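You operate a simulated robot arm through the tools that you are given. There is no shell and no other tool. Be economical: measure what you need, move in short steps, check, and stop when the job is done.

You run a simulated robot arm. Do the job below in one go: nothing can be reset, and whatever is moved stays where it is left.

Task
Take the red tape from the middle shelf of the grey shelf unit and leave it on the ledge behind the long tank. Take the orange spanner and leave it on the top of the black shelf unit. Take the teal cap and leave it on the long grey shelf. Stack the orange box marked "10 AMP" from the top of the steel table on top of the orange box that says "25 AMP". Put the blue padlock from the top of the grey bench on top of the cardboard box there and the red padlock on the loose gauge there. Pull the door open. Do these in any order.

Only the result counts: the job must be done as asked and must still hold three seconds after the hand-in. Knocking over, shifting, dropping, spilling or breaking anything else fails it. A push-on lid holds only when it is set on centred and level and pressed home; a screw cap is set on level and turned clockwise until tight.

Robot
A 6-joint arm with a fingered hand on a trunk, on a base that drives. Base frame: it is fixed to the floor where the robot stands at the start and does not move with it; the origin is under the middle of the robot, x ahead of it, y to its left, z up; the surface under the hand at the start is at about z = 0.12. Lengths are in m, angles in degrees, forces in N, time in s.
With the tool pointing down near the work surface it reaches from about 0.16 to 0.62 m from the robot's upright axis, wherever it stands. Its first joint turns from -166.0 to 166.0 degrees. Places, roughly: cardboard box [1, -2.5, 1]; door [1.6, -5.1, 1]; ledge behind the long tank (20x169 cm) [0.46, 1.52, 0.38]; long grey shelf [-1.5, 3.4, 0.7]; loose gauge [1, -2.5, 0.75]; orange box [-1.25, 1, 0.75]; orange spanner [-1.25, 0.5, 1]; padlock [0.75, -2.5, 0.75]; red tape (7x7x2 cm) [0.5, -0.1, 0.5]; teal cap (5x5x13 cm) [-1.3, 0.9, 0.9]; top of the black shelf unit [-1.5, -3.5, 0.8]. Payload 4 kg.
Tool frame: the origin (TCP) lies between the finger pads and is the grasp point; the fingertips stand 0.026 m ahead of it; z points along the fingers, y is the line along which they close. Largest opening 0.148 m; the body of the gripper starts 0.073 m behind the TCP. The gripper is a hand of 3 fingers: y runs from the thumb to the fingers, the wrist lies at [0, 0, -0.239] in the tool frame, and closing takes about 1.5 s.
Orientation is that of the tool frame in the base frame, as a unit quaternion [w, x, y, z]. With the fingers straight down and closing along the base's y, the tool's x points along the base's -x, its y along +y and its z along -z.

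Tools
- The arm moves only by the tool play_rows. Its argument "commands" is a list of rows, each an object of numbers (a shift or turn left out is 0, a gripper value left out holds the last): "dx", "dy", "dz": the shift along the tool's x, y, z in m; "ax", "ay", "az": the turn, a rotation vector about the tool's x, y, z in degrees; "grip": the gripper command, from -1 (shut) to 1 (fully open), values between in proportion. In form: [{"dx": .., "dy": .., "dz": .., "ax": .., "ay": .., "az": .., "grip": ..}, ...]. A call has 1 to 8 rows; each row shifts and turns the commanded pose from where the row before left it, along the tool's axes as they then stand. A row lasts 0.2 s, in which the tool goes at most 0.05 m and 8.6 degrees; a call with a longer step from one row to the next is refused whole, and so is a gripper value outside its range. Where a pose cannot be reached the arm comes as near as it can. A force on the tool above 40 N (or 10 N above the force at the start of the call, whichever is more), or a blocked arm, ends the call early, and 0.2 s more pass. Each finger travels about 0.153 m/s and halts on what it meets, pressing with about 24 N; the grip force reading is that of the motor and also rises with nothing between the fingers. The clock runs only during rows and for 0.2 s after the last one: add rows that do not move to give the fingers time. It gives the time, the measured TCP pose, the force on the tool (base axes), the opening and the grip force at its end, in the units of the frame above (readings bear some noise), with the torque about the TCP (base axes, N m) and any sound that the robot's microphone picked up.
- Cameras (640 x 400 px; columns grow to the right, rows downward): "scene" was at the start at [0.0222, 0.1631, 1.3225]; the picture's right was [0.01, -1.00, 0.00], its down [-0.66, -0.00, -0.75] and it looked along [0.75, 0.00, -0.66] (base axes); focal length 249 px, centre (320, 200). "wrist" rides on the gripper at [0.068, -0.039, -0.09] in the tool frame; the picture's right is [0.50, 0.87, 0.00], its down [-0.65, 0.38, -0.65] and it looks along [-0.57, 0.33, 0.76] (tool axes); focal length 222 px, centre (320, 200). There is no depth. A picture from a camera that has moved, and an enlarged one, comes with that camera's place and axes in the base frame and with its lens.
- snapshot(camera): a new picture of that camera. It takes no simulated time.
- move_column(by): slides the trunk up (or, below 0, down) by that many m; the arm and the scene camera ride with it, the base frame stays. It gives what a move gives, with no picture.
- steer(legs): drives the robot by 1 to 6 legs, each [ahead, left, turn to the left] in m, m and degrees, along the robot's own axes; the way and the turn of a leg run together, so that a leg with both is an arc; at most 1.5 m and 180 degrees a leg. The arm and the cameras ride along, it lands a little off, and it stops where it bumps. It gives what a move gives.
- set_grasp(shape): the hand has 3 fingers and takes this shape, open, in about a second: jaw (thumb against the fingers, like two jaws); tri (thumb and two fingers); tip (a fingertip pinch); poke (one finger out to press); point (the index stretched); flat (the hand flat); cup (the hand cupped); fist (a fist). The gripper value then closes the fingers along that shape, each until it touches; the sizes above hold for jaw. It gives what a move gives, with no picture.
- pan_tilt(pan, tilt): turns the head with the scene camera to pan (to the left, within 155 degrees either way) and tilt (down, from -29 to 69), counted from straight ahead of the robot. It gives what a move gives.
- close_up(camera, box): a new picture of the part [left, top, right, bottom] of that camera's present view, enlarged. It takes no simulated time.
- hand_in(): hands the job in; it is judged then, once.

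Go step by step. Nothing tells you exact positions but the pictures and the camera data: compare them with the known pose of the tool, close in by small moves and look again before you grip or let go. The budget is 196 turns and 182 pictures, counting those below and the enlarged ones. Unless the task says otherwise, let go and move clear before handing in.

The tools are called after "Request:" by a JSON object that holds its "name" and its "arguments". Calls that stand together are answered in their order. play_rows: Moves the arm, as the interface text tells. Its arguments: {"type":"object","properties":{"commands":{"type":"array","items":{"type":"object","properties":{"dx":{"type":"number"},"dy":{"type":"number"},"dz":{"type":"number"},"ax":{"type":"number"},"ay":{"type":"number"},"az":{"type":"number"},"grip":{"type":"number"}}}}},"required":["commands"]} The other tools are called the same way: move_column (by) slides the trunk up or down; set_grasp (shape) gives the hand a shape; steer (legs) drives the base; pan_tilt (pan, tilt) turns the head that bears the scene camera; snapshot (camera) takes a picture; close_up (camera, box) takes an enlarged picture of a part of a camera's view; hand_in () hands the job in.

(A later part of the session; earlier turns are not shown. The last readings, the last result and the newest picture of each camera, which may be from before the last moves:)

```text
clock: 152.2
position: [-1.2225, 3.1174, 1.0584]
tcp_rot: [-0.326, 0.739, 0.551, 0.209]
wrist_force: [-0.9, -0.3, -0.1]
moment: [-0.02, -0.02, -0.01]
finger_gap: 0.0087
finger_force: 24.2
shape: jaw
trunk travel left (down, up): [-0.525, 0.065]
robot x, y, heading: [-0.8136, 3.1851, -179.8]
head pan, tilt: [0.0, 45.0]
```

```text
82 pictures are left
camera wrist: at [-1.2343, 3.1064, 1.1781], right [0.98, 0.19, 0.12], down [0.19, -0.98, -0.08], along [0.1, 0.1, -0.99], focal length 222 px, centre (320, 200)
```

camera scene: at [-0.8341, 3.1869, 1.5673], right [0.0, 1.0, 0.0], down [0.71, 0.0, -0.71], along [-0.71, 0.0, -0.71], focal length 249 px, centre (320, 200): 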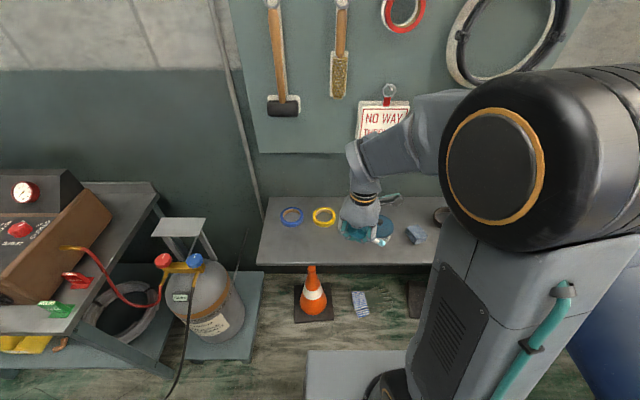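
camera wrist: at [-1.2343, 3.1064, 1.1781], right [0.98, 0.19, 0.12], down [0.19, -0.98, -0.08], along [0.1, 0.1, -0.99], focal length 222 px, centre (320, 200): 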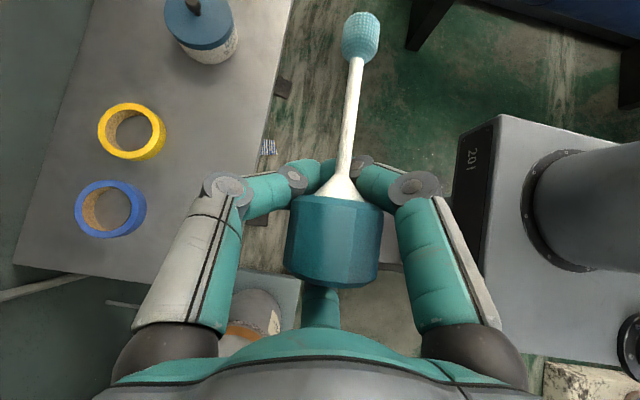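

Request:
{"name": "play_rows", "arguments": {"commands": [{"dx": -0.029, "dy": -0.0202, "dz": 0.0286}, {"dx": -0.029, "dy": -0.0202, "dz": 0.0286}, {"dx": -0.029, "dy": -0.0202, "dz": 0.0286}, {"dx": -0.029, "dy": -0.0202, "dz": 0.0286}, {"dx": -0.029, "dy": -0.0202, "dz": 0.0286}, {"dx": -0.029, "dy": -0.0202, "dz": 0.0286}, {"dx": -0.029, "dy": -0.0202, "dz": 0.0286}]}}

Request:
{"name": "snapshot", "arguments": {"camera": "wrist"}}

Request:
{"name": "snapshot", "arguments": {"camera": "scene"}}

```text
clock: 153.8
position: [-1.4314, 3.1472, 0.8171]
tcp_rot: [-0.326, 0.739, 0.551, 0.209]
wrist_force: [0.1, -0.2, -0.5]
moment: [-0.04, -0.03, -0.02]
finger_gap: 0.0089
finger_force: 24.4
shape: jaw
trunk travel left (down, up): [-0.525, 0.065]
robot x, y, heading: [-0.8136, 3.1852, -180.1]
head pan, tilt: [0.0, 45.0]
```

```text
81 pictures are left
camera wrist: at [-1.443, 3.1341, 0.937], right [0.98, 0.18, 0.12], down [0.19, -0.98, -0.08], along [0.1, 0.1, -0.99], focal length 222 px, centre (320, 200)
```

wrist: 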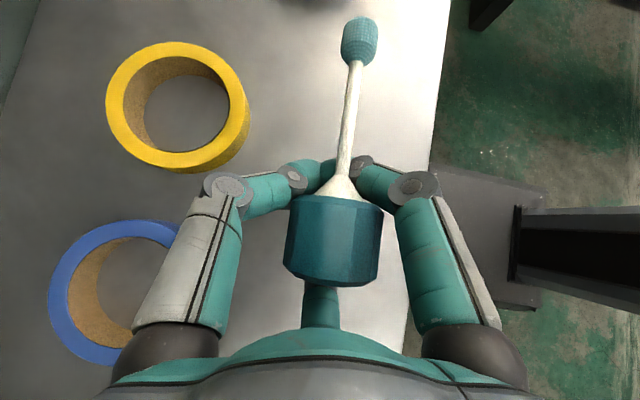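

```text
80 pictures are left
camera scene: at [-0.834, 3.0269, 1.5673], right [0.0, 1.0, 0.0], down [0.71, 0.0, -0.71], along [-0.71, 0.0, -0.71], focal length 249 px, centre (320, 200)
```

scene: 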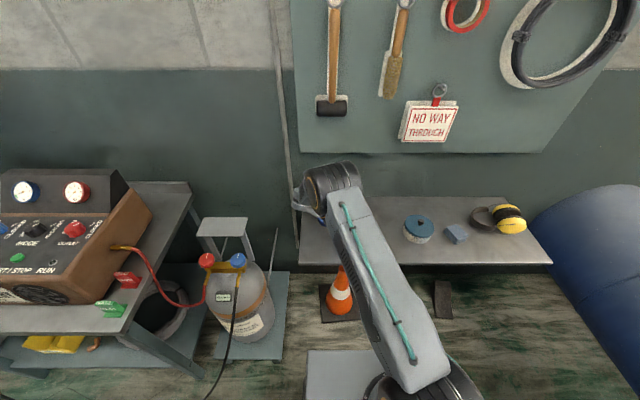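

Clear below. Lowering gently until contact.

Request:
{"name": "play_rows", "arguments": {"commands": [{"dx": -0.0167, "dy": 0.0063, "dz": 0.0175}, {"dx": -0.0167, "dy": 0.0063, "dz": 0.0175}]}}

Request:
{"name": "play_rows", "arguments": {"commands": [{"dx": -0.0034, "dy": 0.0013, "dz": 0.0035}, {"dx": -0.0034, "dy": 0.0013, "dz": 0.0035}]}}

Request:
{"name": "play_rows", "arguments": {"commands": [{"dx": -0.0034, "dy": 0.0013, "dz": 0.0035}, {"dx": -0.0034, "dy": 0.0013, "dz": 0.0035}]}}

Request:
{"name": "snapshot", "arguments": {"camera": "wrist"}}

```text
clock: 154.4
position: [-1.4319, 3.1475, 0.7678]
tcp_rot: [-0.328, 0.738, 0.552, 0.208]
wrist_force: [-0.2, 0.6, -0.6]
moment: [0.01, -0.02, 0.0]
finger_gap: 0.0083
finger_force: 23.9
shape: jaw
trunk travel left (down, up): [-0.525, 0.065]
robot x, y, heading: [-0.8097, 3.1863, -180.0]
head pan, tilt: [0.0, 45.0]
```

```text
clock: 155.0
position: [-1.4301, 3.1461, 0.7626]
tcp_rot: [-0.329, 0.738, 0.551, 0.206]
wrist_force: [1.2, -8.6, 38.6]
moment: [-0.67, -0.27, -0.07]
finger_gap: 0.0075
finger_force: 23.5
shape: jaw
trunk travel left (down, up): [-0.525, 0.065]
robot x, y, heading: [-0.8091, 3.1905, -179.8]
head pan, tilt: [0.0, 45.0]
```

```text
clock: 155.5
position: [-1.4338, 3.1492, 0.7577]
tcp_rot: [-0.331, 0.739, 0.55, 0.205]
wrist_force: [-0.4, 3.0, 21.9]
moment: [0.33, 0.09, -0.04]
finger_gap: 0.0068
finger_force: 24.3
shape: jaw
trunk travel left (down, up): [-0.525, 0.065]
robot x, y, heading: [-0.8091, 3.1875, -179.9]
head pan, tilt: [0.0, 45.0]
stopped in row 2: the force on the tool passed its limit at 54 N (the readings are from after the stop); the commanded pose is now the measured one
```

```text
79 pictures are left
camera wrist: at [-1.443, 3.1359, 0.8777], right [0.98, 0.19, 0.1], down [0.2, -0.98, -0.08], along [0.09, 0.1, -0.99], focal length 222 px, centre (320, 200)
```

wrist: 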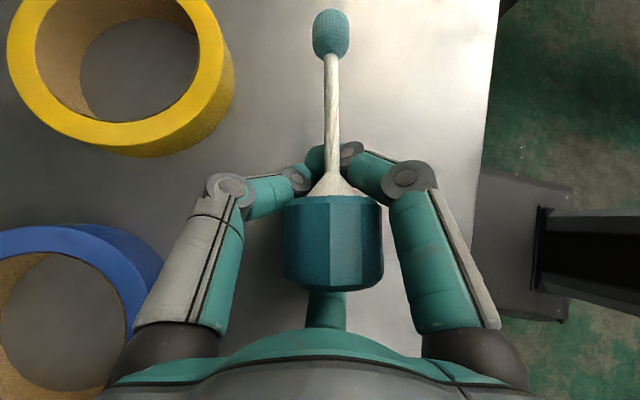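

Contact. Opening gradually while rising, so the lower finger stays at shelf level under the cap.

Request:
{"name": "play_rows", "arguments": {"commands": [{"dx": 0.0054, "dy": -0.002, "dz": -0.0056, "grip": -0.7}, {"dx": 0.0054, "dy": -0.002, "dz": -0.0056, "grip": -0.5}, {"dx": 0.0054, "dy": -0.002, "dz": -0.0056, "grip": -0.3}, {"dx": 0.0054, "dy": -0.002, "dz": -0.0056, "grip": -0.1}, {}, {}]}}

Request:
{"name": "snapshot", "arguments": {"camera": "wrist"}}

```text
clock: 156.9
position: [-1.4319, 3.1493, 0.7877]
tcp_rot: [-0.329, 0.738, 0.552, 0.206]
wrist_force: [0.0, 1.0, 0.1]
moment: [0.0, -0.04, 0.01]
finger_gap: 0.0656
finger_force: 0.0
shape: jaw
trunk travel left (down, up): [-0.525, 0.065]
robot x, y, heading: [-0.812, 3.1879, -179.8]
head pan, tilt: [0.0, 45.0]
```

```text
78 pictures are left
camera wrist: at [-1.4426, 3.136, 0.9072], right [0.98, 0.19, 0.11], down [0.2, -0.98, -0.08], along [0.09, 0.1, -0.99], focal length 222 px, centre (320, 200)
```

wrist: 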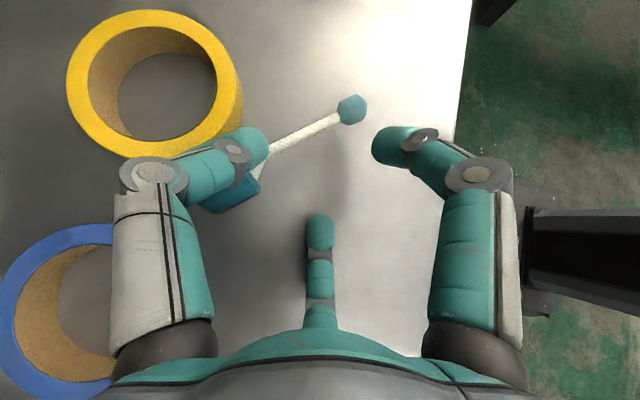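

The cap dropped gently and lies on the shelf between the tapes, clear of the lower fingers. Rising straight up.

Request:
{"name": "play_rows", "arguments": {"commands": [{"dx": 0.0134, "dy": -0.0051, "dz": -0.014}, {"dx": 0.03, "dy": -0.0114, "dz": -0.0315}, {"dx": 0.03, "dy": -0.0114, "dz": -0.0315}, {"dx": 0.03, "dy": -0.0114, "dz": -0.0315}, {"dx": 0.03, "dy": -0.0114, "dz": -0.0315}, {"dx": 0.03, "dy": -0.0114, "dz": -0.0315}]}}

Request:
{"name": "snapshot", "arguments": {"camera": "wrist"}}

```text
clock: 158.3
position: [-1.4301, 3.1492, 1.0341]
tcp_rot: [-0.329, 0.738, 0.552, 0.206]
wrist_force: [-0.9, 0.3, -0.5]
moment: [0.0, -0.01, 0.0]
finger_gap: 0.0662
finger_force: 0.0
shape: jaw
trunk travel left (down, up): [-0.525, 0.065]
robot x, y, heading: [-0.8107, 3.1848, -179.8]
head pan, tilt: [0.0, 45.0]
```

```text
77 pictures are left
camera wrist: at [-1.4402, 3.1371, 1.1534], right [0.98, 0.19, 0.11], down [0.2, -0.98, -0.08], along [0.09, 0.1, -0.99], focal length 222 px, centre (320, 200)
```

wrist: 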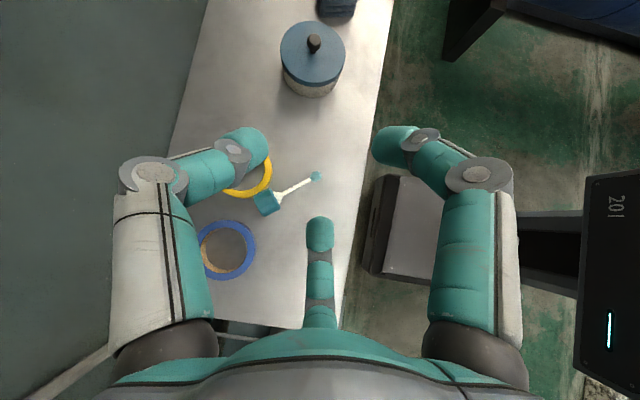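

Cap is done. Now I straighten and unroll the hand while pulling back.

Request:
{"name": "play_rows", "arguments": {"commands": [{"ax": -2.27, "ay": -7.14, "az": 0.4}, {"ax": -2.27, "ay": -7.14, "az": 0.4}, {"ax": -2.27, "ay": -7.14, "az": 0.4}, {"ax": -2.27, "ay": -7.14, "az": 0.4}, {"ax": -2.27, "ay": -7.14, "az": 0.4}, {"ax": -2.27, "ay": -7.14, "az": 0.4}, {"dx": 0.014, "dy": 0.045}, {"dx": 0.014, "dy": 0.045}]}}

Request:
{"name": "play_rows", "arguments": {"commands": [{"az": 8.5}, {"az": 8.5}, {"az": 8.5}, {"az": 8.5}, {"az": 8.5}, {"az": 8.5}, {"az": 8.5}, {"az": 8.5}]}}

Request:
{"name": "play_rows", "arguments": {"commands": [{"az": 8.5}, {"az": 8.5}, {"az": 8.5}, {"az": 8.5}, {"az": 8.5}, {"az": 8.5}, {"az": 8.5}, {"az": 8.5}]}}

Request:
{"name": "play_rows", "arguments": {"commands": [{"az": 8.5}, {"az": 8.5}, {"az": 8.5}]}}

Request:
{"name": "steer", "arguments": {"legs": [[-0.42, 0, 0], [0, 1.3, 0], [0, 1.25, 0]]}}

Request:
{"name": "pan_tilt", "arguments": {"pan": 0, "tilt": 35}}

Request:
{"name": "snapshot", "arguments": {"camera": "scene"}}

```text
clock: 160.1
position: [-1.3294, 3.1363, 1.0219]
tcp_rot: [-0.022, 0.807, 0.59, -0.023]
wrist_force: [-0.2, 0.6, -0.1]
moment: [0.01, -0.02, -0.02]
finger_gap: 0.0664
finger_force: 0.0
shape: jaw
out of reach, approached as far as the arm can: row 6
trunk travel left (down, up): [-0.525, 0.065]
robot x, y, heading: [-0.8143, 3.1874, -180.0]
head pan, tilt: [0.0, 45.0]
```

```text
clock: 161.9
position: [-1.3301, 3.1359, 1.0203]
tcp_rot: [-0.006, 0.999, 0.037, -0.03]
wrist_force: [-0.2, 0.1, 0.2]
moment: [0.01, -0.01, -0.01]
finger_gap: 0.0665
finger_force: 0.1
shape: jaw
trunk travel left (down, up): [-0.525, 0.065]
robot x, y, heading: [-0.8109, 3.1866, -179.9]
head pan, tilt: [0.0, 45.0]
```

```text
clock: 163.7
position: [-1.3305, 3.1357, 1.0215]
tcp_rot: [0.011, 0.848, -0.528, -0.029]
wrist_force: [-0.3, 0.1, 0.0]
moment: [0.01, -0.02, 0.01]
finger_gap: 0.0661
finger_force: 0.0
shape: jaw
trunk travel left (down, up): [-0.525, 0.065]
robot x, y, heading: [-0.8107, 3.1839, -179.8]
head pan, tilt: [0.0, 45.0]
```

```text
clock: 164.5
position: [-1.3298, 3.1359, 1.0198]
tcp_rot: [0.017, 0.713, -0.701, -0.025]
wrist_force: [0.3, 0.7, 0.4]
moment: [0.0, 0.01, -0.04]
finger_gap: 0.0664
finger_force: 0.0
shape: jaw
trunk travel left (down, up): [-0.525, 0.065]
robot x, y, heading: [-0.8103, 3.1885, -180.0]
head pan, tilt: [0.0, 45.0]
```

```text
clock: 179.1
position: [-0.9599, 0.6089, 1.0207]
tcp_rot: [-0.018, -0.702, 0.711, 0.025]
wrist_force: [-0.5, -0.2, -0.4]
moment: [-0.02, -0.05, 0.0]
finger_gap: 0.0665
finger_force: 0.1
shape: jaw
trunk travel left (down, up): [-0.525, 0.065]
robot x, y, heading: [-0.436, 0.644, 178.4]
head pan, tilt: [0.0, 45.0]
```

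```text
clock: 179.8
position: [-0.9592, 0.6091, 1.0201]
tcp_rot: [-0.018, -0.702, 0.711, 0.025]
wrist_force: [0.0, 0.2, -0.1]
moment: [0.0, 0.0, -0.01]
finger_gap: 0.0664
finger_force: 0.0
shape: jaw
trunk travel left (down, up): [-0.525, 0.065]
robot x, y, heading: [-0.4389, 0.6434, 178.5]
head pan, tilt: [0.0, 35.0]
```

```text
76 pictures are left
camera scene: at [-0.4729, 0.486, 1.582], right [0.03, 1.0, 0.0], down [0.57, -0.01, -0.82], along [-0.82, 0.02, -0.57], focal length 249 px, centre (320, 200)
```

scene: 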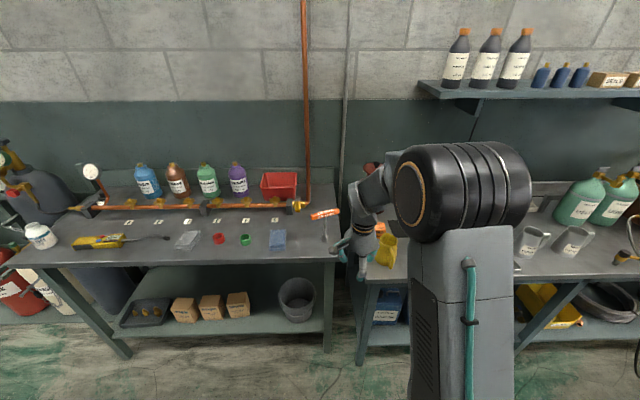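

The spanner stands at about (-1.235, 0.53) with its handle at z≈0.99. Raising the hand and driving closer.

Request:
{"name": "play_rows", "arguments": {"commands": [{"dz": -0.04}, {"dz": -0.04}, {"dz": -0.04}]}}

Request:
{"name": "steer", "arguments": {"legs": [[0, 0, 1.5], [0.2, 0.07, 0]]}}

Request:
{"name": "snapshot", "arguments": {"camera": "wrist"}}

Request:
{"name": "close_up", "arguments": {"camera": "scene", "box": [230, 150, 430, 300]}}

```text
clock: 180.6
position: [-0.9524, 0.6071, 1.1427]
tcp_rot: [-0.017, -0.702, 0.711, 0.024]
wrist_force: [0.0, 0.3, -0.4]
moment: [-0.03, 0.03, 0.03]
finger_gap: 0.0662
finger_force: 0.0
shape: jaw
trunk travel left (down, up): [-0.525, 0.065]
robot x, y, heading: [-0.4431, 0.645, 178.5]
head pan, tilt: [0.0, 35.0]
```

```text
clock: 182.6
position: [-1.1501, 0.525, 1.1417]
tcp_rot: [0.018, 0.712, -0.701, -0.025]
wrist_force: [0.4, 0.3, 0.6]
moment: [0.02, 0.03, -0.02]
finger_gap: 0.0665
finger_force: 0.0
shape: jaw
trunk travel left (down, up): [-0.525, 0.065]
robot x, y, heading: [-0.6398, 0.5789, 179.8]
head pan, tilt: [0.0, 35.0]
```

```text
75 pictures are left
camera wrist: at [-1.1045, 0.4568, 1.2296], right [-0.86, -0.51, 0.05], down [-0.35, 0.64, 0.68], along [-0.38, 0.57, -0.73], focal length 222 px, centre (320, 200)
```

wrist: 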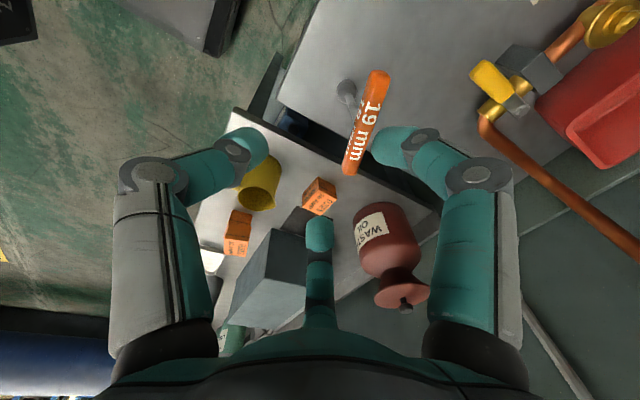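

```text
2.67 times, centred on (330, 225) of scene
camera zoom: at [-0.6675, 0.4168, 1.582], right [0.0, 1.0, 0.0], down [0.57, 0.0, -0.82], along [-0.82, 0.0, -0.57], focal length 664 px, centre (293, 133)
```

zoom: 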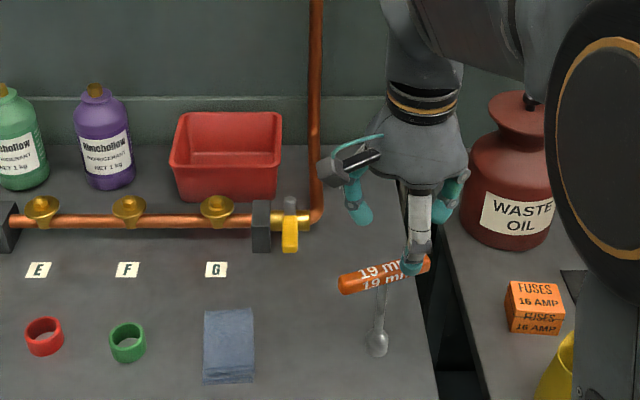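

Handle centre triangulates to (-1.20, 0.517, 1.016), running mostly along y with ~18° yaw. Turning the hand to match and hovering over it.

Request:
{"name": "play_rows", "arguments": {"commands": [{"az": -8.5}, {"az": -8.5}, {"dx": -0.0032, "dy": 0.0237, "dz": 0.0325}, {"dx": -0.0032, "dy": 0.0237, "dz": 0.0325}, {}]}}

Request:
{"name": "snapshot", "arguments": {"camera": "wrist"}}

Request:
{"name": "close_up", "arguments": {"camera": "scene", "box": [270, 160, 420, 270]}}

```text
clock: 183.8
position: [-1.201, 0.5193, 1.0798]
tcp_rot: [0.014, 0.808, -0.588, -0.028]
wrist_force: [-0.5, 0.4, -0.3]
moment: [0.01, 0.0, 0.02]
finger_gap: 0.0664
finger_force: 0.1
shape: jaw
trunk travel left (down, up): [-0.525, 0.065]
robot x, y, heading: [-0.6338, 0.5762, 179.8]
head pan, tilt: [0.0, 35.0]
```

```text
73 pictures are left
camera wrist: at [-1.1363, 0.4643, 1.1666], right [-0.67, -0.74, 0.03], down [-0.52, 0.5, 0.69], along [-0.53, 0.45, -0.72], focal length 222 px, centre (320, 200)
```

wrist: 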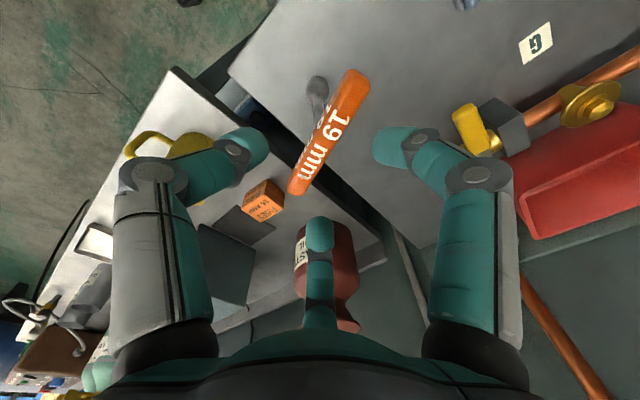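

```text
3.64 times, centred on (345, 215) of scene
camera zoom: at [-0.6672, 0.4169, 1.5821], right [0.0, 1.0, 0.0], down [0.57, 0.0, -0.82], along [-0.82, 0.0, -0.57], focal length 906 px, centre (229, 146)
```

zoom: 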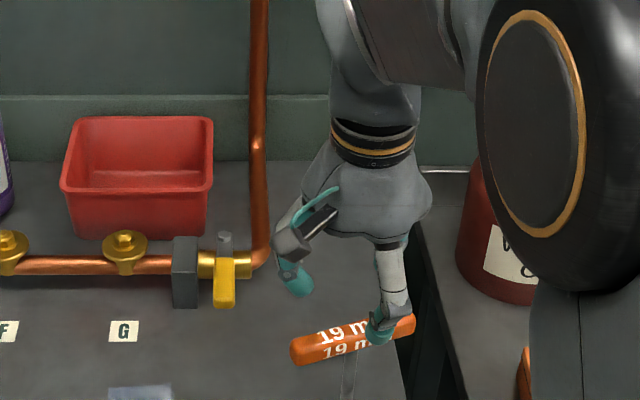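

Request:
{"name": "play_rows", "arguments": {"commands": [{"dx": 0.0026, "dy": -0.0008, "dz": 0.025}, {"dx": 0.0026, "dy": -0.0008, "dz": 0.025}, {}]}}

Request:
{"name": "snapshot", "arguments": {"camera": "wrist"}}

```text
clock: 184.6
position: [-1.2004, 0.5158, 1.0324]
tcp_rot: [0.016, 0.808, -0.589, -0.029]
wrist_force: [-1.1, 2.0, 22.4]
moment: [0.79, 0.69, -0.03]
finger_gap: 0.0686
finger_force: 0.0
shape: jaw
trunk travel left (down, up): [-0.525, 0.065]
robot x, y, heading: [-0.6379, 0.5815, 179.8]
head pan, tilt: [0.0, 35.0]
```

```text
71 pictures are left
camera wrist: at [-1.1365, 0.4622, 1.119], right [-0.67, -0.74, 0.04], down [-0.52, 0.5, 0.69], along [-0.53, 0.45, -0.72], focal length 222 px, centre (320, 200)
```

wrist: 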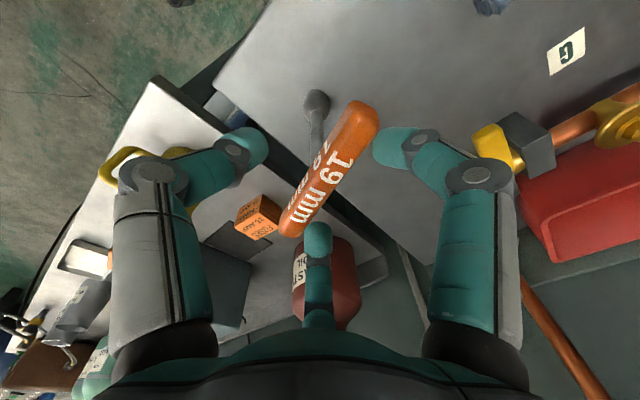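

One finger met the handle's end. Rising, opening wider and turning 6° more to match the handle.

Request:
{"name": "play_rows", "arguments": {"commands": [{"dz": -0.035}, {"az": -7, "grip": 0.45}, {"dy": 0.004}, {}, {"dx": 0.001, "dz": 0.02}, {"dx": 0.001, "dz": 0.017}, {}]}}

Request:
{"name": "snapshot", "arguments": {"camera": "wrist"}}

```text
clock: 186.2
position: [-1.2024, 0.5098, 1.0282]
tcp_rot: [0.011, 0.842, -0.538, -0.028]
wrist_force: [-0.1, 0.2, 0.6]
moment: [-0.01, -0.02, 0.02]
finger_gap: 0.1071
finger_force: 0.0
shape: jaw
trunk travel left (down, up): [-0.525, 0.065]
robot x, y, heading: [-0.635, 0.5782, 180.0]
head pan, tilt: [0.0, 35.0]
```

```text
70 pictures are left
camera wrist: at [-1.1341, 0.4638, 1.1146], right [-0.58, -0.82, 0.03], down [-0.58, 0.43, 0.69], along [-0.58, 0.38, -0.72], focal length 222 px, centre (320, 200)
```

wrist: 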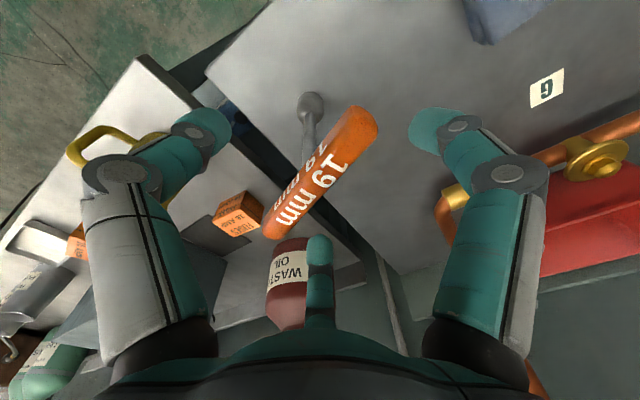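

The bar sits between the fingers. Lowering 8 mm and closing.

Request:
{"name": "play_rows", "arguments": {"commands": [{"dz": 0.008}, {"grip": -0.2}, {"grip": -1}, {}, {}, {}, {}]}}

Request:
{"name": "snapshot", "arguments": {"camera": "wrist"}}

```text
clock: 187.8
position: [-1.2045, 0.5109, 1.0207]
tcp_rot: [0.012, 0.842, -0.539, -0.029]
wrist_force: [0.3, 0.4, -0.1]
moment: [0.06, -0.12, -0.02]
finger_gap: 0.0191
finger_force: 24.0
shape: jaw
trunk travel left (down, up): [-0.525, 0.065]
robot x, y, heading: [-0.6385, 0.5756, 180.0]
head pan, tilt: [0.0, 35.0]
```

```text
69 pictures are left
camera wrist: at [-1.1346, 0.4643, 1.1069], right [-0.58, -0.82, 0.03], down [-0.58, 0.43, 0.69], along [-0.58, 0.38, -0.72], focal length 222 px, centre (320, 200)
```

wrist: 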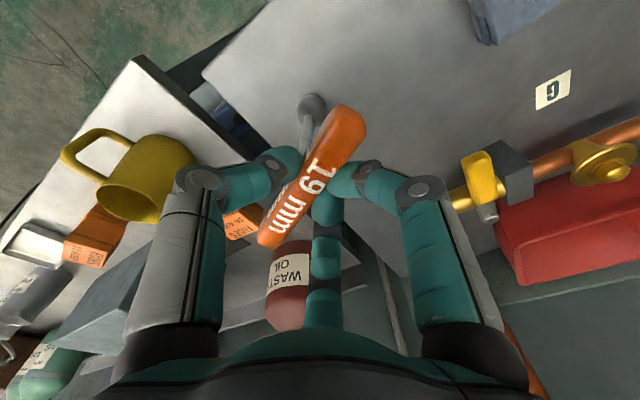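

Gripped. Test lift.

Request:
{"name": "play_rows", "arguments": {"commands": [{"dz": -0.02}, {"dz": -0.03}, {"dz": -0.04}, {}]}}

Request:
{"name": "close_up", "arguments": {"camera": "scene", "box": [230, 120, 430, 270]}}

```text
clock: 188.8
position: [-1.1966, 0.5105, 1.1077]
tcp_rot: [0.012, 0.842, -0.539, -0.028]
wrist_force: [0.1, 0.4, -2.0]
moment: [-0.03, 0.01, -0.04]
finger_gap: 0.0189
finger_force: 24.0
shape: jaw
trunk travel left (down, up): [-0.525, 0.065]
robot x, y, heading: [-0.6359, 0.5748, 179.9]
head pan, tilt: [0.0, 35.0]
```

```text
2.67 times, centred on (330, 195) of scene
camera zoom: at [-0.667, 0.4169, 1.5821], right [0.0, 1.0, 0.0], down [0.57, 0.0, -0.82], along [-0.82, 0.0, -0.57], focal length 664 px, centre (293, 213)
```

zoom: 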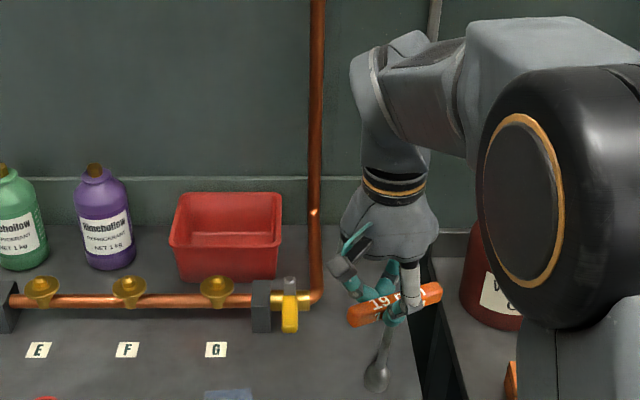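

Spanner lifted free. Backing out and driving along to the black shelf unit.

Request:
{"name": "play_rows", "arguments": {"commands": [{"dz": -0.04}, {"dz": -0.03}]}}

Request:
{"name": "steer", "arguments": {"legs": [[-0.3, 0, 0], [0, 1.2, 0], [0, 1.2, 0], [0, 0.9, 0]]}}

Request:
{"name": "pan_tilt", "arguments": {"pan": 15, "tilt": 30}}

Request:
{"name": "snapshot", "arguments": {"camera": "scene"}}

```text
clock: 189.4
position: [-1.1944, 0.5116, 1.1796]
tcp_rot: [0.012, 0.842, -0.539, -0.028]
wrist_force: [0.9, 0.9, -2.3]
moment: [-0.02, 0.0, 0.0]
finger_gap: 0.0185
finger_force: 23.7
shape: jaw
trunk travel left (down, up): [-0.525, 0.065]
robot x, y, heading: [-0.6384, 0.5795, 180.0]
head pan, tilt: [0.0, 35.0]
```

```text
clock: 207.1
position: [-0.8268, -2.7916, 1.1776]
tcp_rot: [0.013, 0.851, -0.525, -0.028]
wrist_force: [0.1, 0.7, -2.3]
moment: [-0.03, -0.01, 0.02]
finger_gap: 0.0188
finger_force: 23.4
shape: jaw
trunk travel left (down, up): [-0.525, 0.065]
robot x, y, heading: [-0.2732, -2.7052, -178.1]
head pan, tilt: [0.0, 35.0]
```

```text
clock: 207.8
position: [-0.8268, -2.7913, 1.1777]
tcp_rot: [0.013, 0.851, -0.525, -0.028]
wrist_force: [-0.1, 0.2, -1.9]
moment: [-0.04, -0.01, -0.02]
finger_gap: 0.0188
finger_force: 23.6
shape: jaw
trunk travel left (down, up): [-0.525, 0.065]
robot x, y, heading: [-0.2712, -2.7078, -178.4]
head pan, tilt: [15.0, 30.0]
```

```text
67 pictures are left
camera scene: at [-0.2947, -2.8918, 1.5898], right [-0.29, 0.96, 0.0], down [0.48, 0.14, -0.87], along [-0.83, -0.25, -0.5], focal length 249 px, centre (320, 200)
```

scene: 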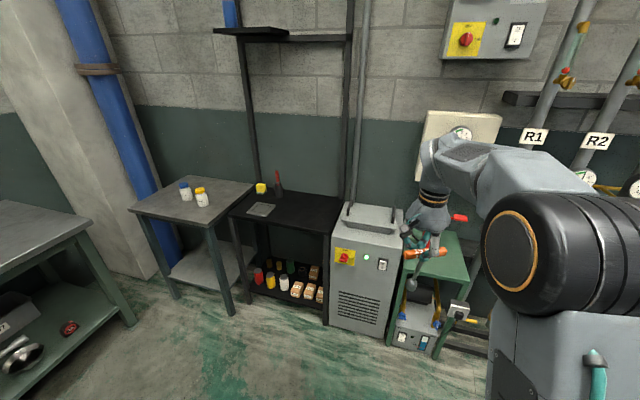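

The black shelf unit's top spans about x -1.28…-1.62, y -3.15…-3.71, free on its right part (y≈-3.28). I'll align and tilt the spanner to horizontal, pointing away.

Request:
{"name": "play_rows", "arguments": {"commands": [{"az": 8.5}, {"az": 8.5}, {"az": 8}, {"ax": -8.5}, {"ax": -8.5}, {"ax": -8.5}, {"ax": -8.5}, {"ax": -8.5}]}}

Request:
{"name": "play_rows", "arguments": {"commands": [{"ax": -8.5}, {"ax": -8.5}, {"ax": -8.5}, {"ax": -8.5}]}}

Request:
{"name": "steer", "arguments": {"legs": [[0, 0, -1.6], [0.35, 0.48, 0]]}}

Request:
{"name": "pan_tilt", "arguments": {"pan": 10, "tilt": 40}}

Request:
{"name": "snapshot", "arguments": {"camera": "scene"}}

```text
clock: 209.6
position: [-0.8261, -2.7921, 1.1795]
tcp_rot: [0.277, 0.663, -0.639, -0.275]
wrist_force: [0.1, -0.2, -1.9]
moment: [-0.05, -0.08, -0.03]
finger_gap: 0.0188
finger_force: 24.4
shape: jaw
trunk travel left (down, up): [-0.525, 0.065]
robot x, y, heading: [-0.268, -2.7077, -177.9]
head pan, tilt: [15.0, 30.0]
```

```text
clock: 210.6
position: [-0.824, -2.7967, 1.1858]
tcp_rot: [0.419, 0.565, -0.555, -0.444]
wrist_force: [1.0, -0.6, -2.0]
moment: [-0.01, -0.12, 0.03]
finger_gap: 0.0184
finger_force: 24.2
shape: jaw
out of reach, approached as far as the arm can: row 2, 4
trunk travel left (down, up): [-0.525, 0.065]
robot x, y, heading: [-0.2723, -2.7068, -178.3]
head pan, tilt: [15.0, 30.0]
```

```text
clock: 214.4
position: [-1.1738, -3.2738, 1.1869]
tcp_rot: [-0.413, -0.559, 0.562, 0.449]
wrist_force: [0.2, 0.2, -2.0]
moment: [-0.03, -0.08, -0.04]
finger_gap: 0.0185
finger_force: 24.1
shape: jaw
trunk travel left (down, up): [-0.525, 0.065]
robot x, y, heading: [-0.6191, -3.2003, -179.6]
head pan, tilt: [15.0, 30.0]
```

```text
clock: 215.1
position: [-1.1738, -3.2752, 1.1863]
tcp_rot: [-0.412, -0.558, 0.562, 0.45]
wrist_force: [0.0, -0.3, -1.5]
moment: [-0.06, -0.1, 0.0]
finger_gap: 0.0188
finger_force: 23.9
shape: jaw
trunk travel left (down, up): [-0.525, 0.065]
robot x, y, heading: [-0.6208, -3.1983, -179.6]
head pan, tilt: [10.0, 40.0]
```

```text
66 pictures are left
camera scene: at [-0.6444, -3.3739, 1.5746], right [-0.18, 0.98, 0.0], down [0.63, 0.12, -0.77], along [-0.75, -0.14, -0.64], focal length 249 px, centre (320, 200)
```

scene: 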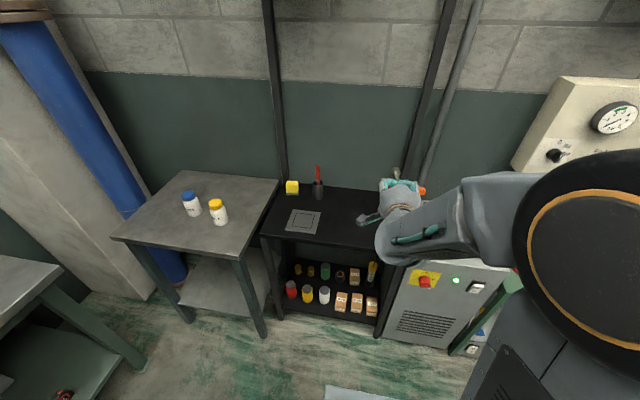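

The spanner is level (75° tilt). Driving in a little and lowering over the free right part.

Request:
{"name": "steer", "arguments": {"legs": [[0.1, 0.055, 0]]}}

Request:
{"name": "play_rows", "arguments": {"commands": [{"dx": 0.002, "dy": -0.0355, "dz": 0.022}, {"dx": 0.002, "dy": -0.0355, "dz": 0.022}, {"dx": 0.002, "dy": -0.0355, "dz": 0.022}, {"dx": 0.002, "dy": -0.0355, "dz": 0.022}, {"dx": 0.002, "dy": -0.0355, "dz": 0.022}, {"dx": 0.002, "dy": -0.0355, "dz": 0.022}, {"dx": 0.002, "dy": -0.0355, "dz": 0.022}]}}

Request:
{"name": "close_up", "arguments": {"camera": "scene", "box": [220, 140, 440, 300]}}

Request:
{"name": "snapshot", "arguments": {"camera": "wrist"}}

```text
clock: 216.3
position: [-1.272, -3.332, 1.186]
tcp_rot: [-0.413, -0.558, 0.562, 0.45]
wrist_force: [0.0, 0.0, -2.7]
moment: [-0.02, -0.13, -0.04]
finger_gap: 0.0187
finger_force: 23.8
shape: jaw
trunk travel left (down, up): [-0.525, 0.065]
robot x, y, heading: [-0.7177, -3.2551, -179.7]
head pan, tilt: [10.0, 40.0]
```

```text
clock: 217.9
position: [-1.3539, -3.4561, 0.9845]
tcp_rot: [-0.407, -0.558, 0.565, 0.451]
wrist_force: [0.4, -0.7, -2.2]
moment: [-0.04, -0.12, 0.03]
finger_gap: 0.0188
finger_force: 23.6
shape: jaw
out of reach, approached as far as the arm can: row 1, 2, 3, 4, 5, 6, 7
trunk travel left (down, up): [-0.525, 0.065]
robot x, y, heading: [-0.7168, -3.2539, -179.7]
head pan, tilt: [10.0, 40.0]
```

```text
2.50 times, centred on (330, 220) of scene
camera zoom: at [-0.7426, -3.4306, 1.5745], right [-0.18, 0.98, 0.0], down [0.63, 0.12, -0.77], along [-0.75, -0.14, -0.64], focal length 623 px, centre (295, 150)
```

zoom: 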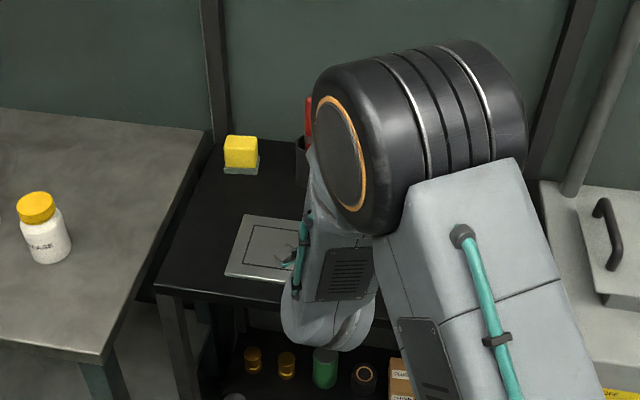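

```text
64 pictures are left
camera wrist: at [-1.2588, -3.5284, 0.9697], right [-0.25, -0.52, 0.81], down [0.56, 0.61, 0.56], along [-0.79, 0.6, 0.14], focal length 222 px, centre (320, 200)
```

wrist: 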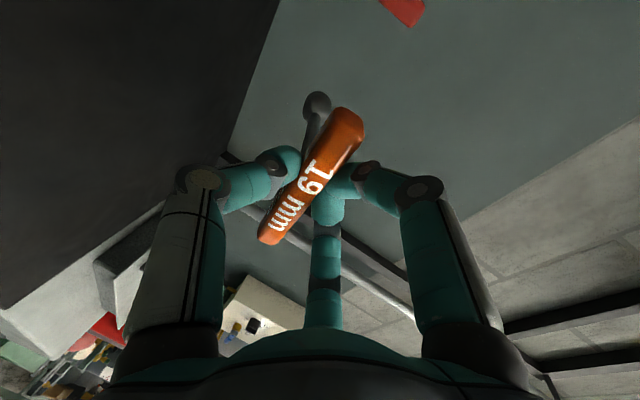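

The arm ran into its limits at this trunk height and drifted sideways. I'll bring the hand back up and lower the trunk instead.

Request:
{"name": "play_rows", "arguments": {"commands": [{"dx": -0.0264, "dy": 0.0268, "dz": -0.0122}, {"dx": -0.0264, "dy": 0.0268, "dz": -0.0122}, {"dx": -0.0264, "dy": 0.0268, "dz": -0.0122}, {"dx": -0.0264, "dy": 0.0268, "dz": -0.0122}, {"dx": -0.0264, "dy": 0.0268, "dz": -0.0122}]}}

Request:
{"name": "move_column", "arguments": {"by": -0.22}}

Request:
{"name": "snapshot", "arguments": {"camera": "scene"}}

```text
clock: 219.1
position: [-1.3241, -3.3577, 1.1519]
tcp_rot: [-0.41, -0.558, 0.564, 0.45]
wrist_force: [0.1, -0.3, -2.3]
moment: [-0.05, -0.04, -0.01]
finger_gap: 0.0185
finger_force: 23.9
shape: jaw
out of reach, approached as far as the arm can: row 1, 2, 3, 4, 5
trunk travel left (down, up): [-0.525, 0.065]
robot x, y, heading: [-0.7179, -3.2568, -179.5]
head pan, tilt: [10.0, 40.0]
```

```text
clock: 221.4
position: [-1.3239, -3.3581, 0.9314]
tcp_rot: [-0.41, -0.558, 0.564, 0.45]
wrist_force: [-0.1, -0.1, -2.5]
moment: [-0.03, -0.06, -0.04]
finger_gap: 0.0185
finger_force: 24.1
shape: jaw
trunk travel left (down, up): [-0.305, 0.285]
robot x, y, heading: [-0.718, -3.2523, -179.6]
head pan, tilt: [10.0, 40.0]
```

```text
63 pictures are left
camera scene: at [-0.7422, -3.4305, 1.3545], right [-0.18, 0.98, 0.0], down [0.63, 0.12, -0.77], along [-0.75, -0.14, -0.64], focal length 249 px, centre (320, 200)
```

scene: 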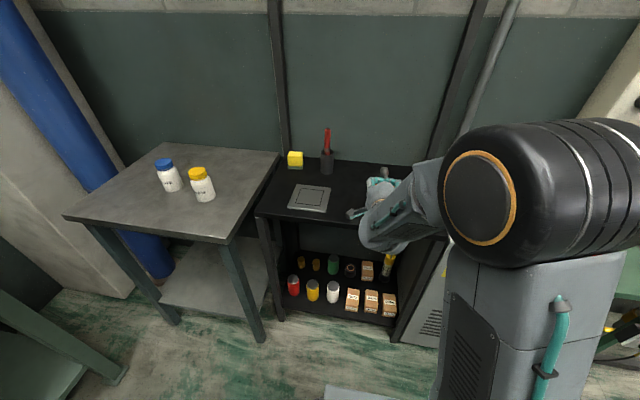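

Trunk lower works. Now tilting the last 12° to level and nudging inward 3 cm.

Request:
{"name": "play_rows", "arguments": {"commands": [{"ax": -6}, {"ax": -6}, {"dz": 0.03}, {}]}}

Request:
{"name": "move_column", "arguments": {"by": -0.06}}

Request:
{"name": "close_up", "arguments": {"camera": "scene", "box": [260, 130, 480, 290]}}

```text
clock: 222.4
position: [-1.3498, -3.4106, 0.9719]
tcp_rot: [-0.463, -0.511, 0.518, 0.507]
wrist_force: [-0.6, 0.7, -2.0]
moment: [-0.07, -0.09, -0.01]
finger_gap: 0.0185
finger_force: 24.6
shape: jaw
out of reach, approached as far as the arm can: row 1, 2, 3
trunk travel left (down, up): [-0.305, 0.285]
robot x, y, heading: [-0.7163, -3.2537, -179.5]
head pan, tilt: [10.0, 40.0]
```

```text
clock: 223.4
position: [-1.3492, -3.4117, 0.913]
tcp_rot: [-0.463, -0.512, 0.517, 0.507]
wrist_force: [0.3, 0.4, -2.4]
moment: [-0.02, -0.08, 0.02]
finger_gap: 0.0189
finger_force: 24.0
shape: jaw
trunk travel left (down, up): [-0.245, 0.345]
robot x, y, heading: [-0.7202, -3.256, -179.5]
head pan, tilt: [10.0, 40.0]
```

```text
2.50 times, centred on (370, 210) of scene
camera zoom: at [-0.7422, -3.4306, 1.2945], right [-0.18, 0.98, 0.0], down [0.63, 0.12, -0.77], along [-0.75, -0.14, -0.64], focal length 623 px, centre (195, 175)
```

zoom: 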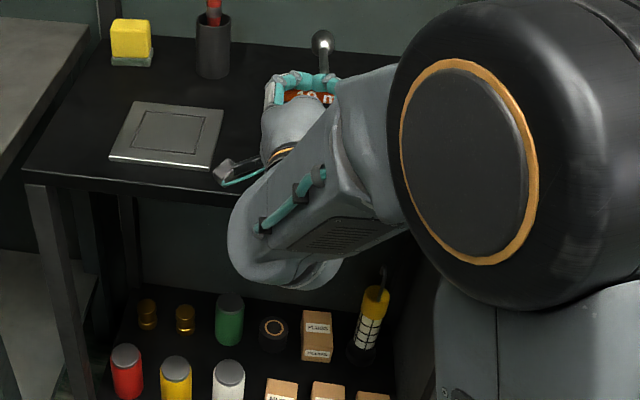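

Spanner is level now. Shifting 5 cm right and lowering with the trunk.

Request:
{"name": "steer", "arguments": {"legs": [[0, -0.05, 0]]}}

Request:
{"name": "move_column", "arguments": {"by": -0.05}}

Request:
{"name": "close_up", "arguments": {"camera": "scene", "box": [280, 110, 440, 230]}}

Request:
{"name": "snapshot", "arguments": {"camera": "wrist"}}

```text
clock: 224.4
position: [-1.3492, -3.3607, 0.9102]
tcp_rot: [-0.463, -0.511, 0.517, 0.507]
wrist_force: [0.2, -0.2, -1.5]
moment: [-0.03, -0.06, 0.03]
finger_gap: 0.0184
finger_force: 23.9
shape: jaw
trunk travel left (down, up): [-0.245, 0.345]
robot x, y, heading: [-0.7188, -3.204, -179.6]
head pan, tilt: [10.0, 40.0]
```

```text
clock: 225.3
position: [-1.3496, -3.3605, 0.8613]
tcp_rot: [-0.463, -0.512, 0.517, 0.507]
wrist_force: [-0.3, -0.1, -1.9]
moment: [-0.02, -0.08, -0.01]
finger_gap: 0.0185
finger_force: 24.7
shape: jaw
trunk travel left (down, up): [-0.195, 0.395]
robot x, y, heading: [-0.7169, -3.2064, -179.4]
head pan, tilt: [10.0, 40.0]
```

```text
3.33 times, centred on (360, 170) of scene
camera zoom: at [-0.7427, -3.3803, 1.2445], right [-0.18, 0.98, 0.0], down [0.63, 0.12, -0.77], along [-0.75, -0.14, -0.64], focal length 830 px, centre (187, 300)
```

zoom: 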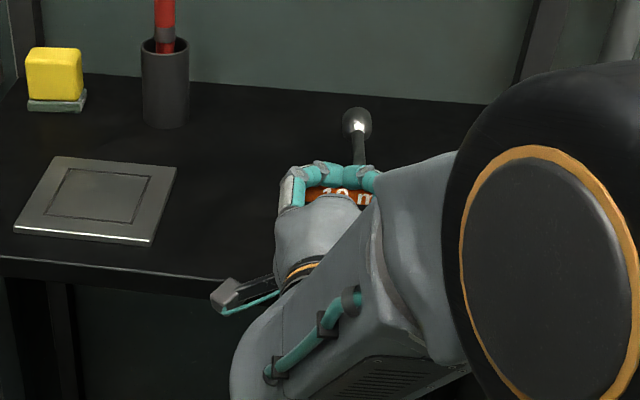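

```text
60 pictures are left
camera wrist: at [-1.2596, -3.4321, 0.8261], right [-0.08, -0.53, 0.84], down [0.66, 0.61, 0.44], along [-0.75, 0.59, 0.3], focal length 222 px, centre (320, 200)
```

wrist: 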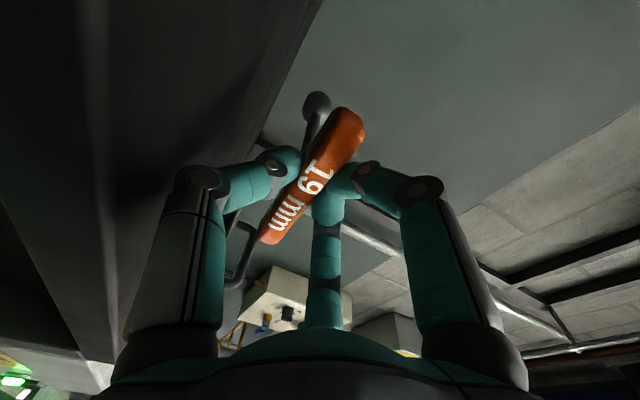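

Request:
{"name": "move_column", "arguments": {"by": -0.015}}

Request:
{"name": "move_column", "arguments": {"by": -0.008}}

```text
clock: 225.9
position: [-1.3492, -3.3603, 0.8563]
tcp_rot: [-0.47, -0.505, 0.515, 0.509]
wrist_force: [-0.6, -0.6, 17.5]
moment: [-0.01, -0.66, 0.03]
finger_gap: 0.0146
finger_force: 24.2
shape: jaw
trunk travel left (down, up): [-0.18, 0.41]
robot x, y, heading: [-0.7217, -3.2061, -179.6]
head pan, tilt: [10.0, 40.0]
stopped: the force on the tool passed its limit at 43 N (the readings are from after the stop); the commanded pose is now the measured one
```

```text
clock: 226.3
position: [-1.3485, -3.3604, 0.8553]
tcp_rot: [-0.474, -0.5, 0.514, 0.511]
wrist_force: [1.1, 0.7, 19.6]
moment: [0.03, -0.81, 0.03]
finger_gap: 0.0141
finger_force: 23.8
shape: jaw
trunk travel left (down, up): [-0.175, 0.415]
robot x, y, heading: [-0.717, -3.2053, -179.6]
head pan, tilt: [10.0, 40.0]
stopped: the force on the tool passed its limit at 45 N (the readings are from after the stop); the commanded pose is now the measured one
```

Thumb knuckle has met the surface. I'll rise 1 cm, move 3 cm further in, then open partly so the bar settles.

Request:
{"name": "move_column", "arguments": {"by": 0.012}}

Request:
{"name": "steer", "arguments": {"legs": [[0.035, 0, 0]]}}

Request:
{"name": "play_rows", "arguments": {"commands": [{"grip": -0.7}, {"grip": -0.5}, {"grip": -0.3}, {"grip": -0.1}, {}]}}

Request:
{"name": "snapshot", "arguments": {"camera": "wrist"}}

Request:
{"name": "close_up", "arguments": {"camera": "scene", "box": [280, 110, 440, 230]}}

```text
clock: 226.9
position: [-1.3491, -3.3613, 0.8631]
tcp_rot: [-0.47, -0.503, 0.515, 0.511]
wrist_force: [-0.6, -0.5, -1.9]
moment: [0.0, -0.05, -0.05]
finger_gap: 0.0163
finger_force: 24.1
shape: jaw
trunk travel left (down, up): [-0.187, 0.403]
robot x, y, heading: [-0.7211, -3.2059, -179.9]
head pan, tilt: [10.0, 40.0]
```

```text
clock: 227.8
position: [-1.3855, -3.3605, 0.8642]
tcp_rot: [-0.472, -0.502, 0.515, 0.511]
wrist_force: [-0.2, -0.9, -1.3]
moment: [-0.05, -0.11, 0.0]
finger_gap: 0.0167
finger_force: 23.8
shape: jaw
trunk travel left (down, up): [-0.187, 0.403]
robot x, y, heading: [-0.757, -3.2054, -179.8]
head pan, tilt: [10.0, 40.0]
```

```text
clock: 229.0
position: [-1.3847, -3.3609, 0.8672]
tcp_rot: [-0.473, -0.5, 0.514, 0.512]
wrist_force: [-7.9, -0.8, 23.0]
moment: [-0.08, -0.38, -0.05]
finger_gap: 0.057
finger_force: 0.0
shape: jaw
trunk travel left (down, up): [-0.187, 0.403]
robot x, y, heading: [-0.7525, -3.2069, -179.5]
head pan, tilt: [10.0, 40.0]
```

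```text
59 pictures are left
camera wrist: at [-1.2963, -3.4331, 0.8303], right [-0.05, -0.52, 0.85], down [0.67, 0.61, 0.41], along [-0.74, 0.6, 0.32], focal length 222 px, centre (320, 200)
```

wrist: 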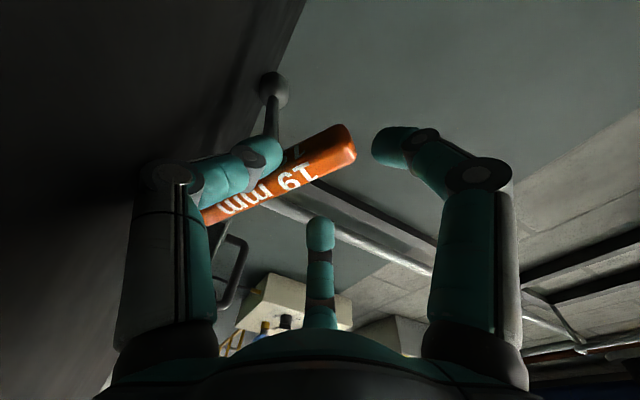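

```text
3.33 times, centred on (360, 170) of scene
camera zoom: at [-0.7763, -3.3802, 1.237], right [-0.18, 0.98, 0.0], down [0.63, 0.12, -0.77], along [-0.75, -0.14, -0.64], focal length 830 px, centre (187, 300)
```

zoom: 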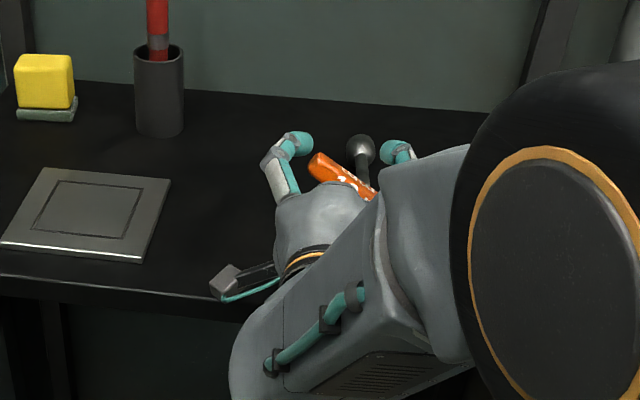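

The spanner rests on the surface with the bar lying on the thumb. Relieving pressure slightly and backing the hand out horizontally.

Request:
{"name": "move_column", "arguments": {"by": 0.006}}

Request:
{"name": "steer", "arguments": {"legs": [[-0.06, 0, 0]]}}

Request:
{"name": "close_up", "arguments": {"camera": "scene", "box": [280, 110, 440, 230]}}

```text
clock: 229.5
position: [-1.3853, -3.3605, 0.8691]
tcp_rot: [-0.47, -0.503, 0.515, 0.511]
wrist_force: [-3.9, 0.1, 8.6]
moment: [-0.01, -0.15, 0.04]
finger_gap: 0.0625
finger_force: 0.0
shape: jaw
trunk travel left (down, up): [-0.193, 0.397]
robot x, y, heading: [-0.7499, -3.2066, -179.7]
head pan, tilt: [10.0, 40.0]
```

```text
clock: 230.5
position: [-1.3228, -3.3611, 0.8701]
tcp_rot: [-0.471, -0.503, 0.515, 0.51]
wrist_force: [-0.5, 0.3, 0.0]
moment: [0.02, -0.03, 0.03]
finger_gap: 0.0663
finger_force: 0.0
shape: jaw
trunk travel left (down, up): [-0.193, 0.397]
robot x, y, heading: [-0.6936, -3.2047, -179.4]
head pan, tilt: [10.0, 40.0]
```

```text
3.33 times, centred on (360, 170) of scene
camera zoom: at [-0.7162, -3.3801, 1.2426], right [-0.18, 0.98, 0.0], down [0.63, 0.12, -0.77], along [-0.75, -0.14, -0.64], focal length 830 px, centre (187, 300)
```

zoom: 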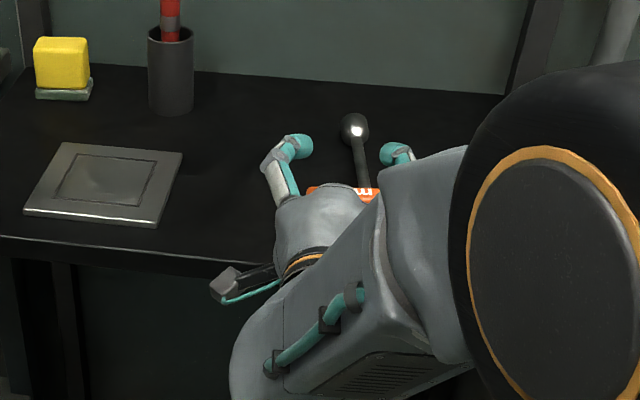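

Request:
{"name": "steer", "arguments": {"legs": [[-0.15, 0, 0]]}}

Request:
{"name": "close_up", "arguments": {"camera": "scene", "box": [280, 90, 440, 210]}}

```text
clock: 231.9
position: [-1.1738, -3.3594, 0.8699]
tcp_rot: [-0.471, -0.502, 0.515, 0.51]
wrist_force: [-0.4, 0.3, 0.1]
moment: [-0.04, 0.02, -0.01]
finger_gap: 0.0662
finger_force: 0.1
shape: jaw
trunk travel left (down, up): [-0.193, 0.397]
robot x, y, heading: [-0.5448, -3.2004, -179.6]
head pan, tilt: [10.0, 40.0]
```

```text
3.33 times, centred on (360, 150) of scene
camera zoom: at [-0.5663, -3.3791, 1.2426], right [-0.18, 0.98, 0.0], down [0.63, 0.12, -0.77], along [-0.75, -0.14, -0.64], focal length 830 px, centre (187, 367)
```

zoom: 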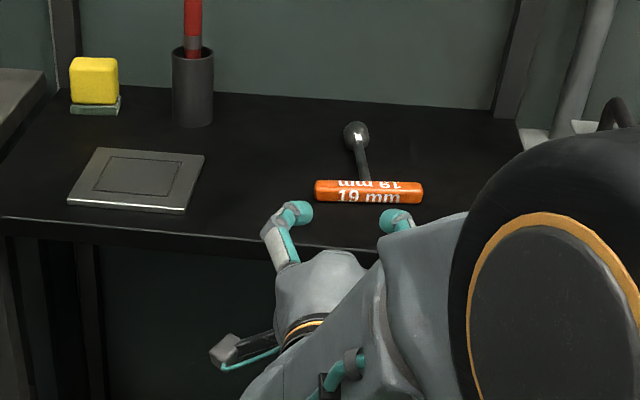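

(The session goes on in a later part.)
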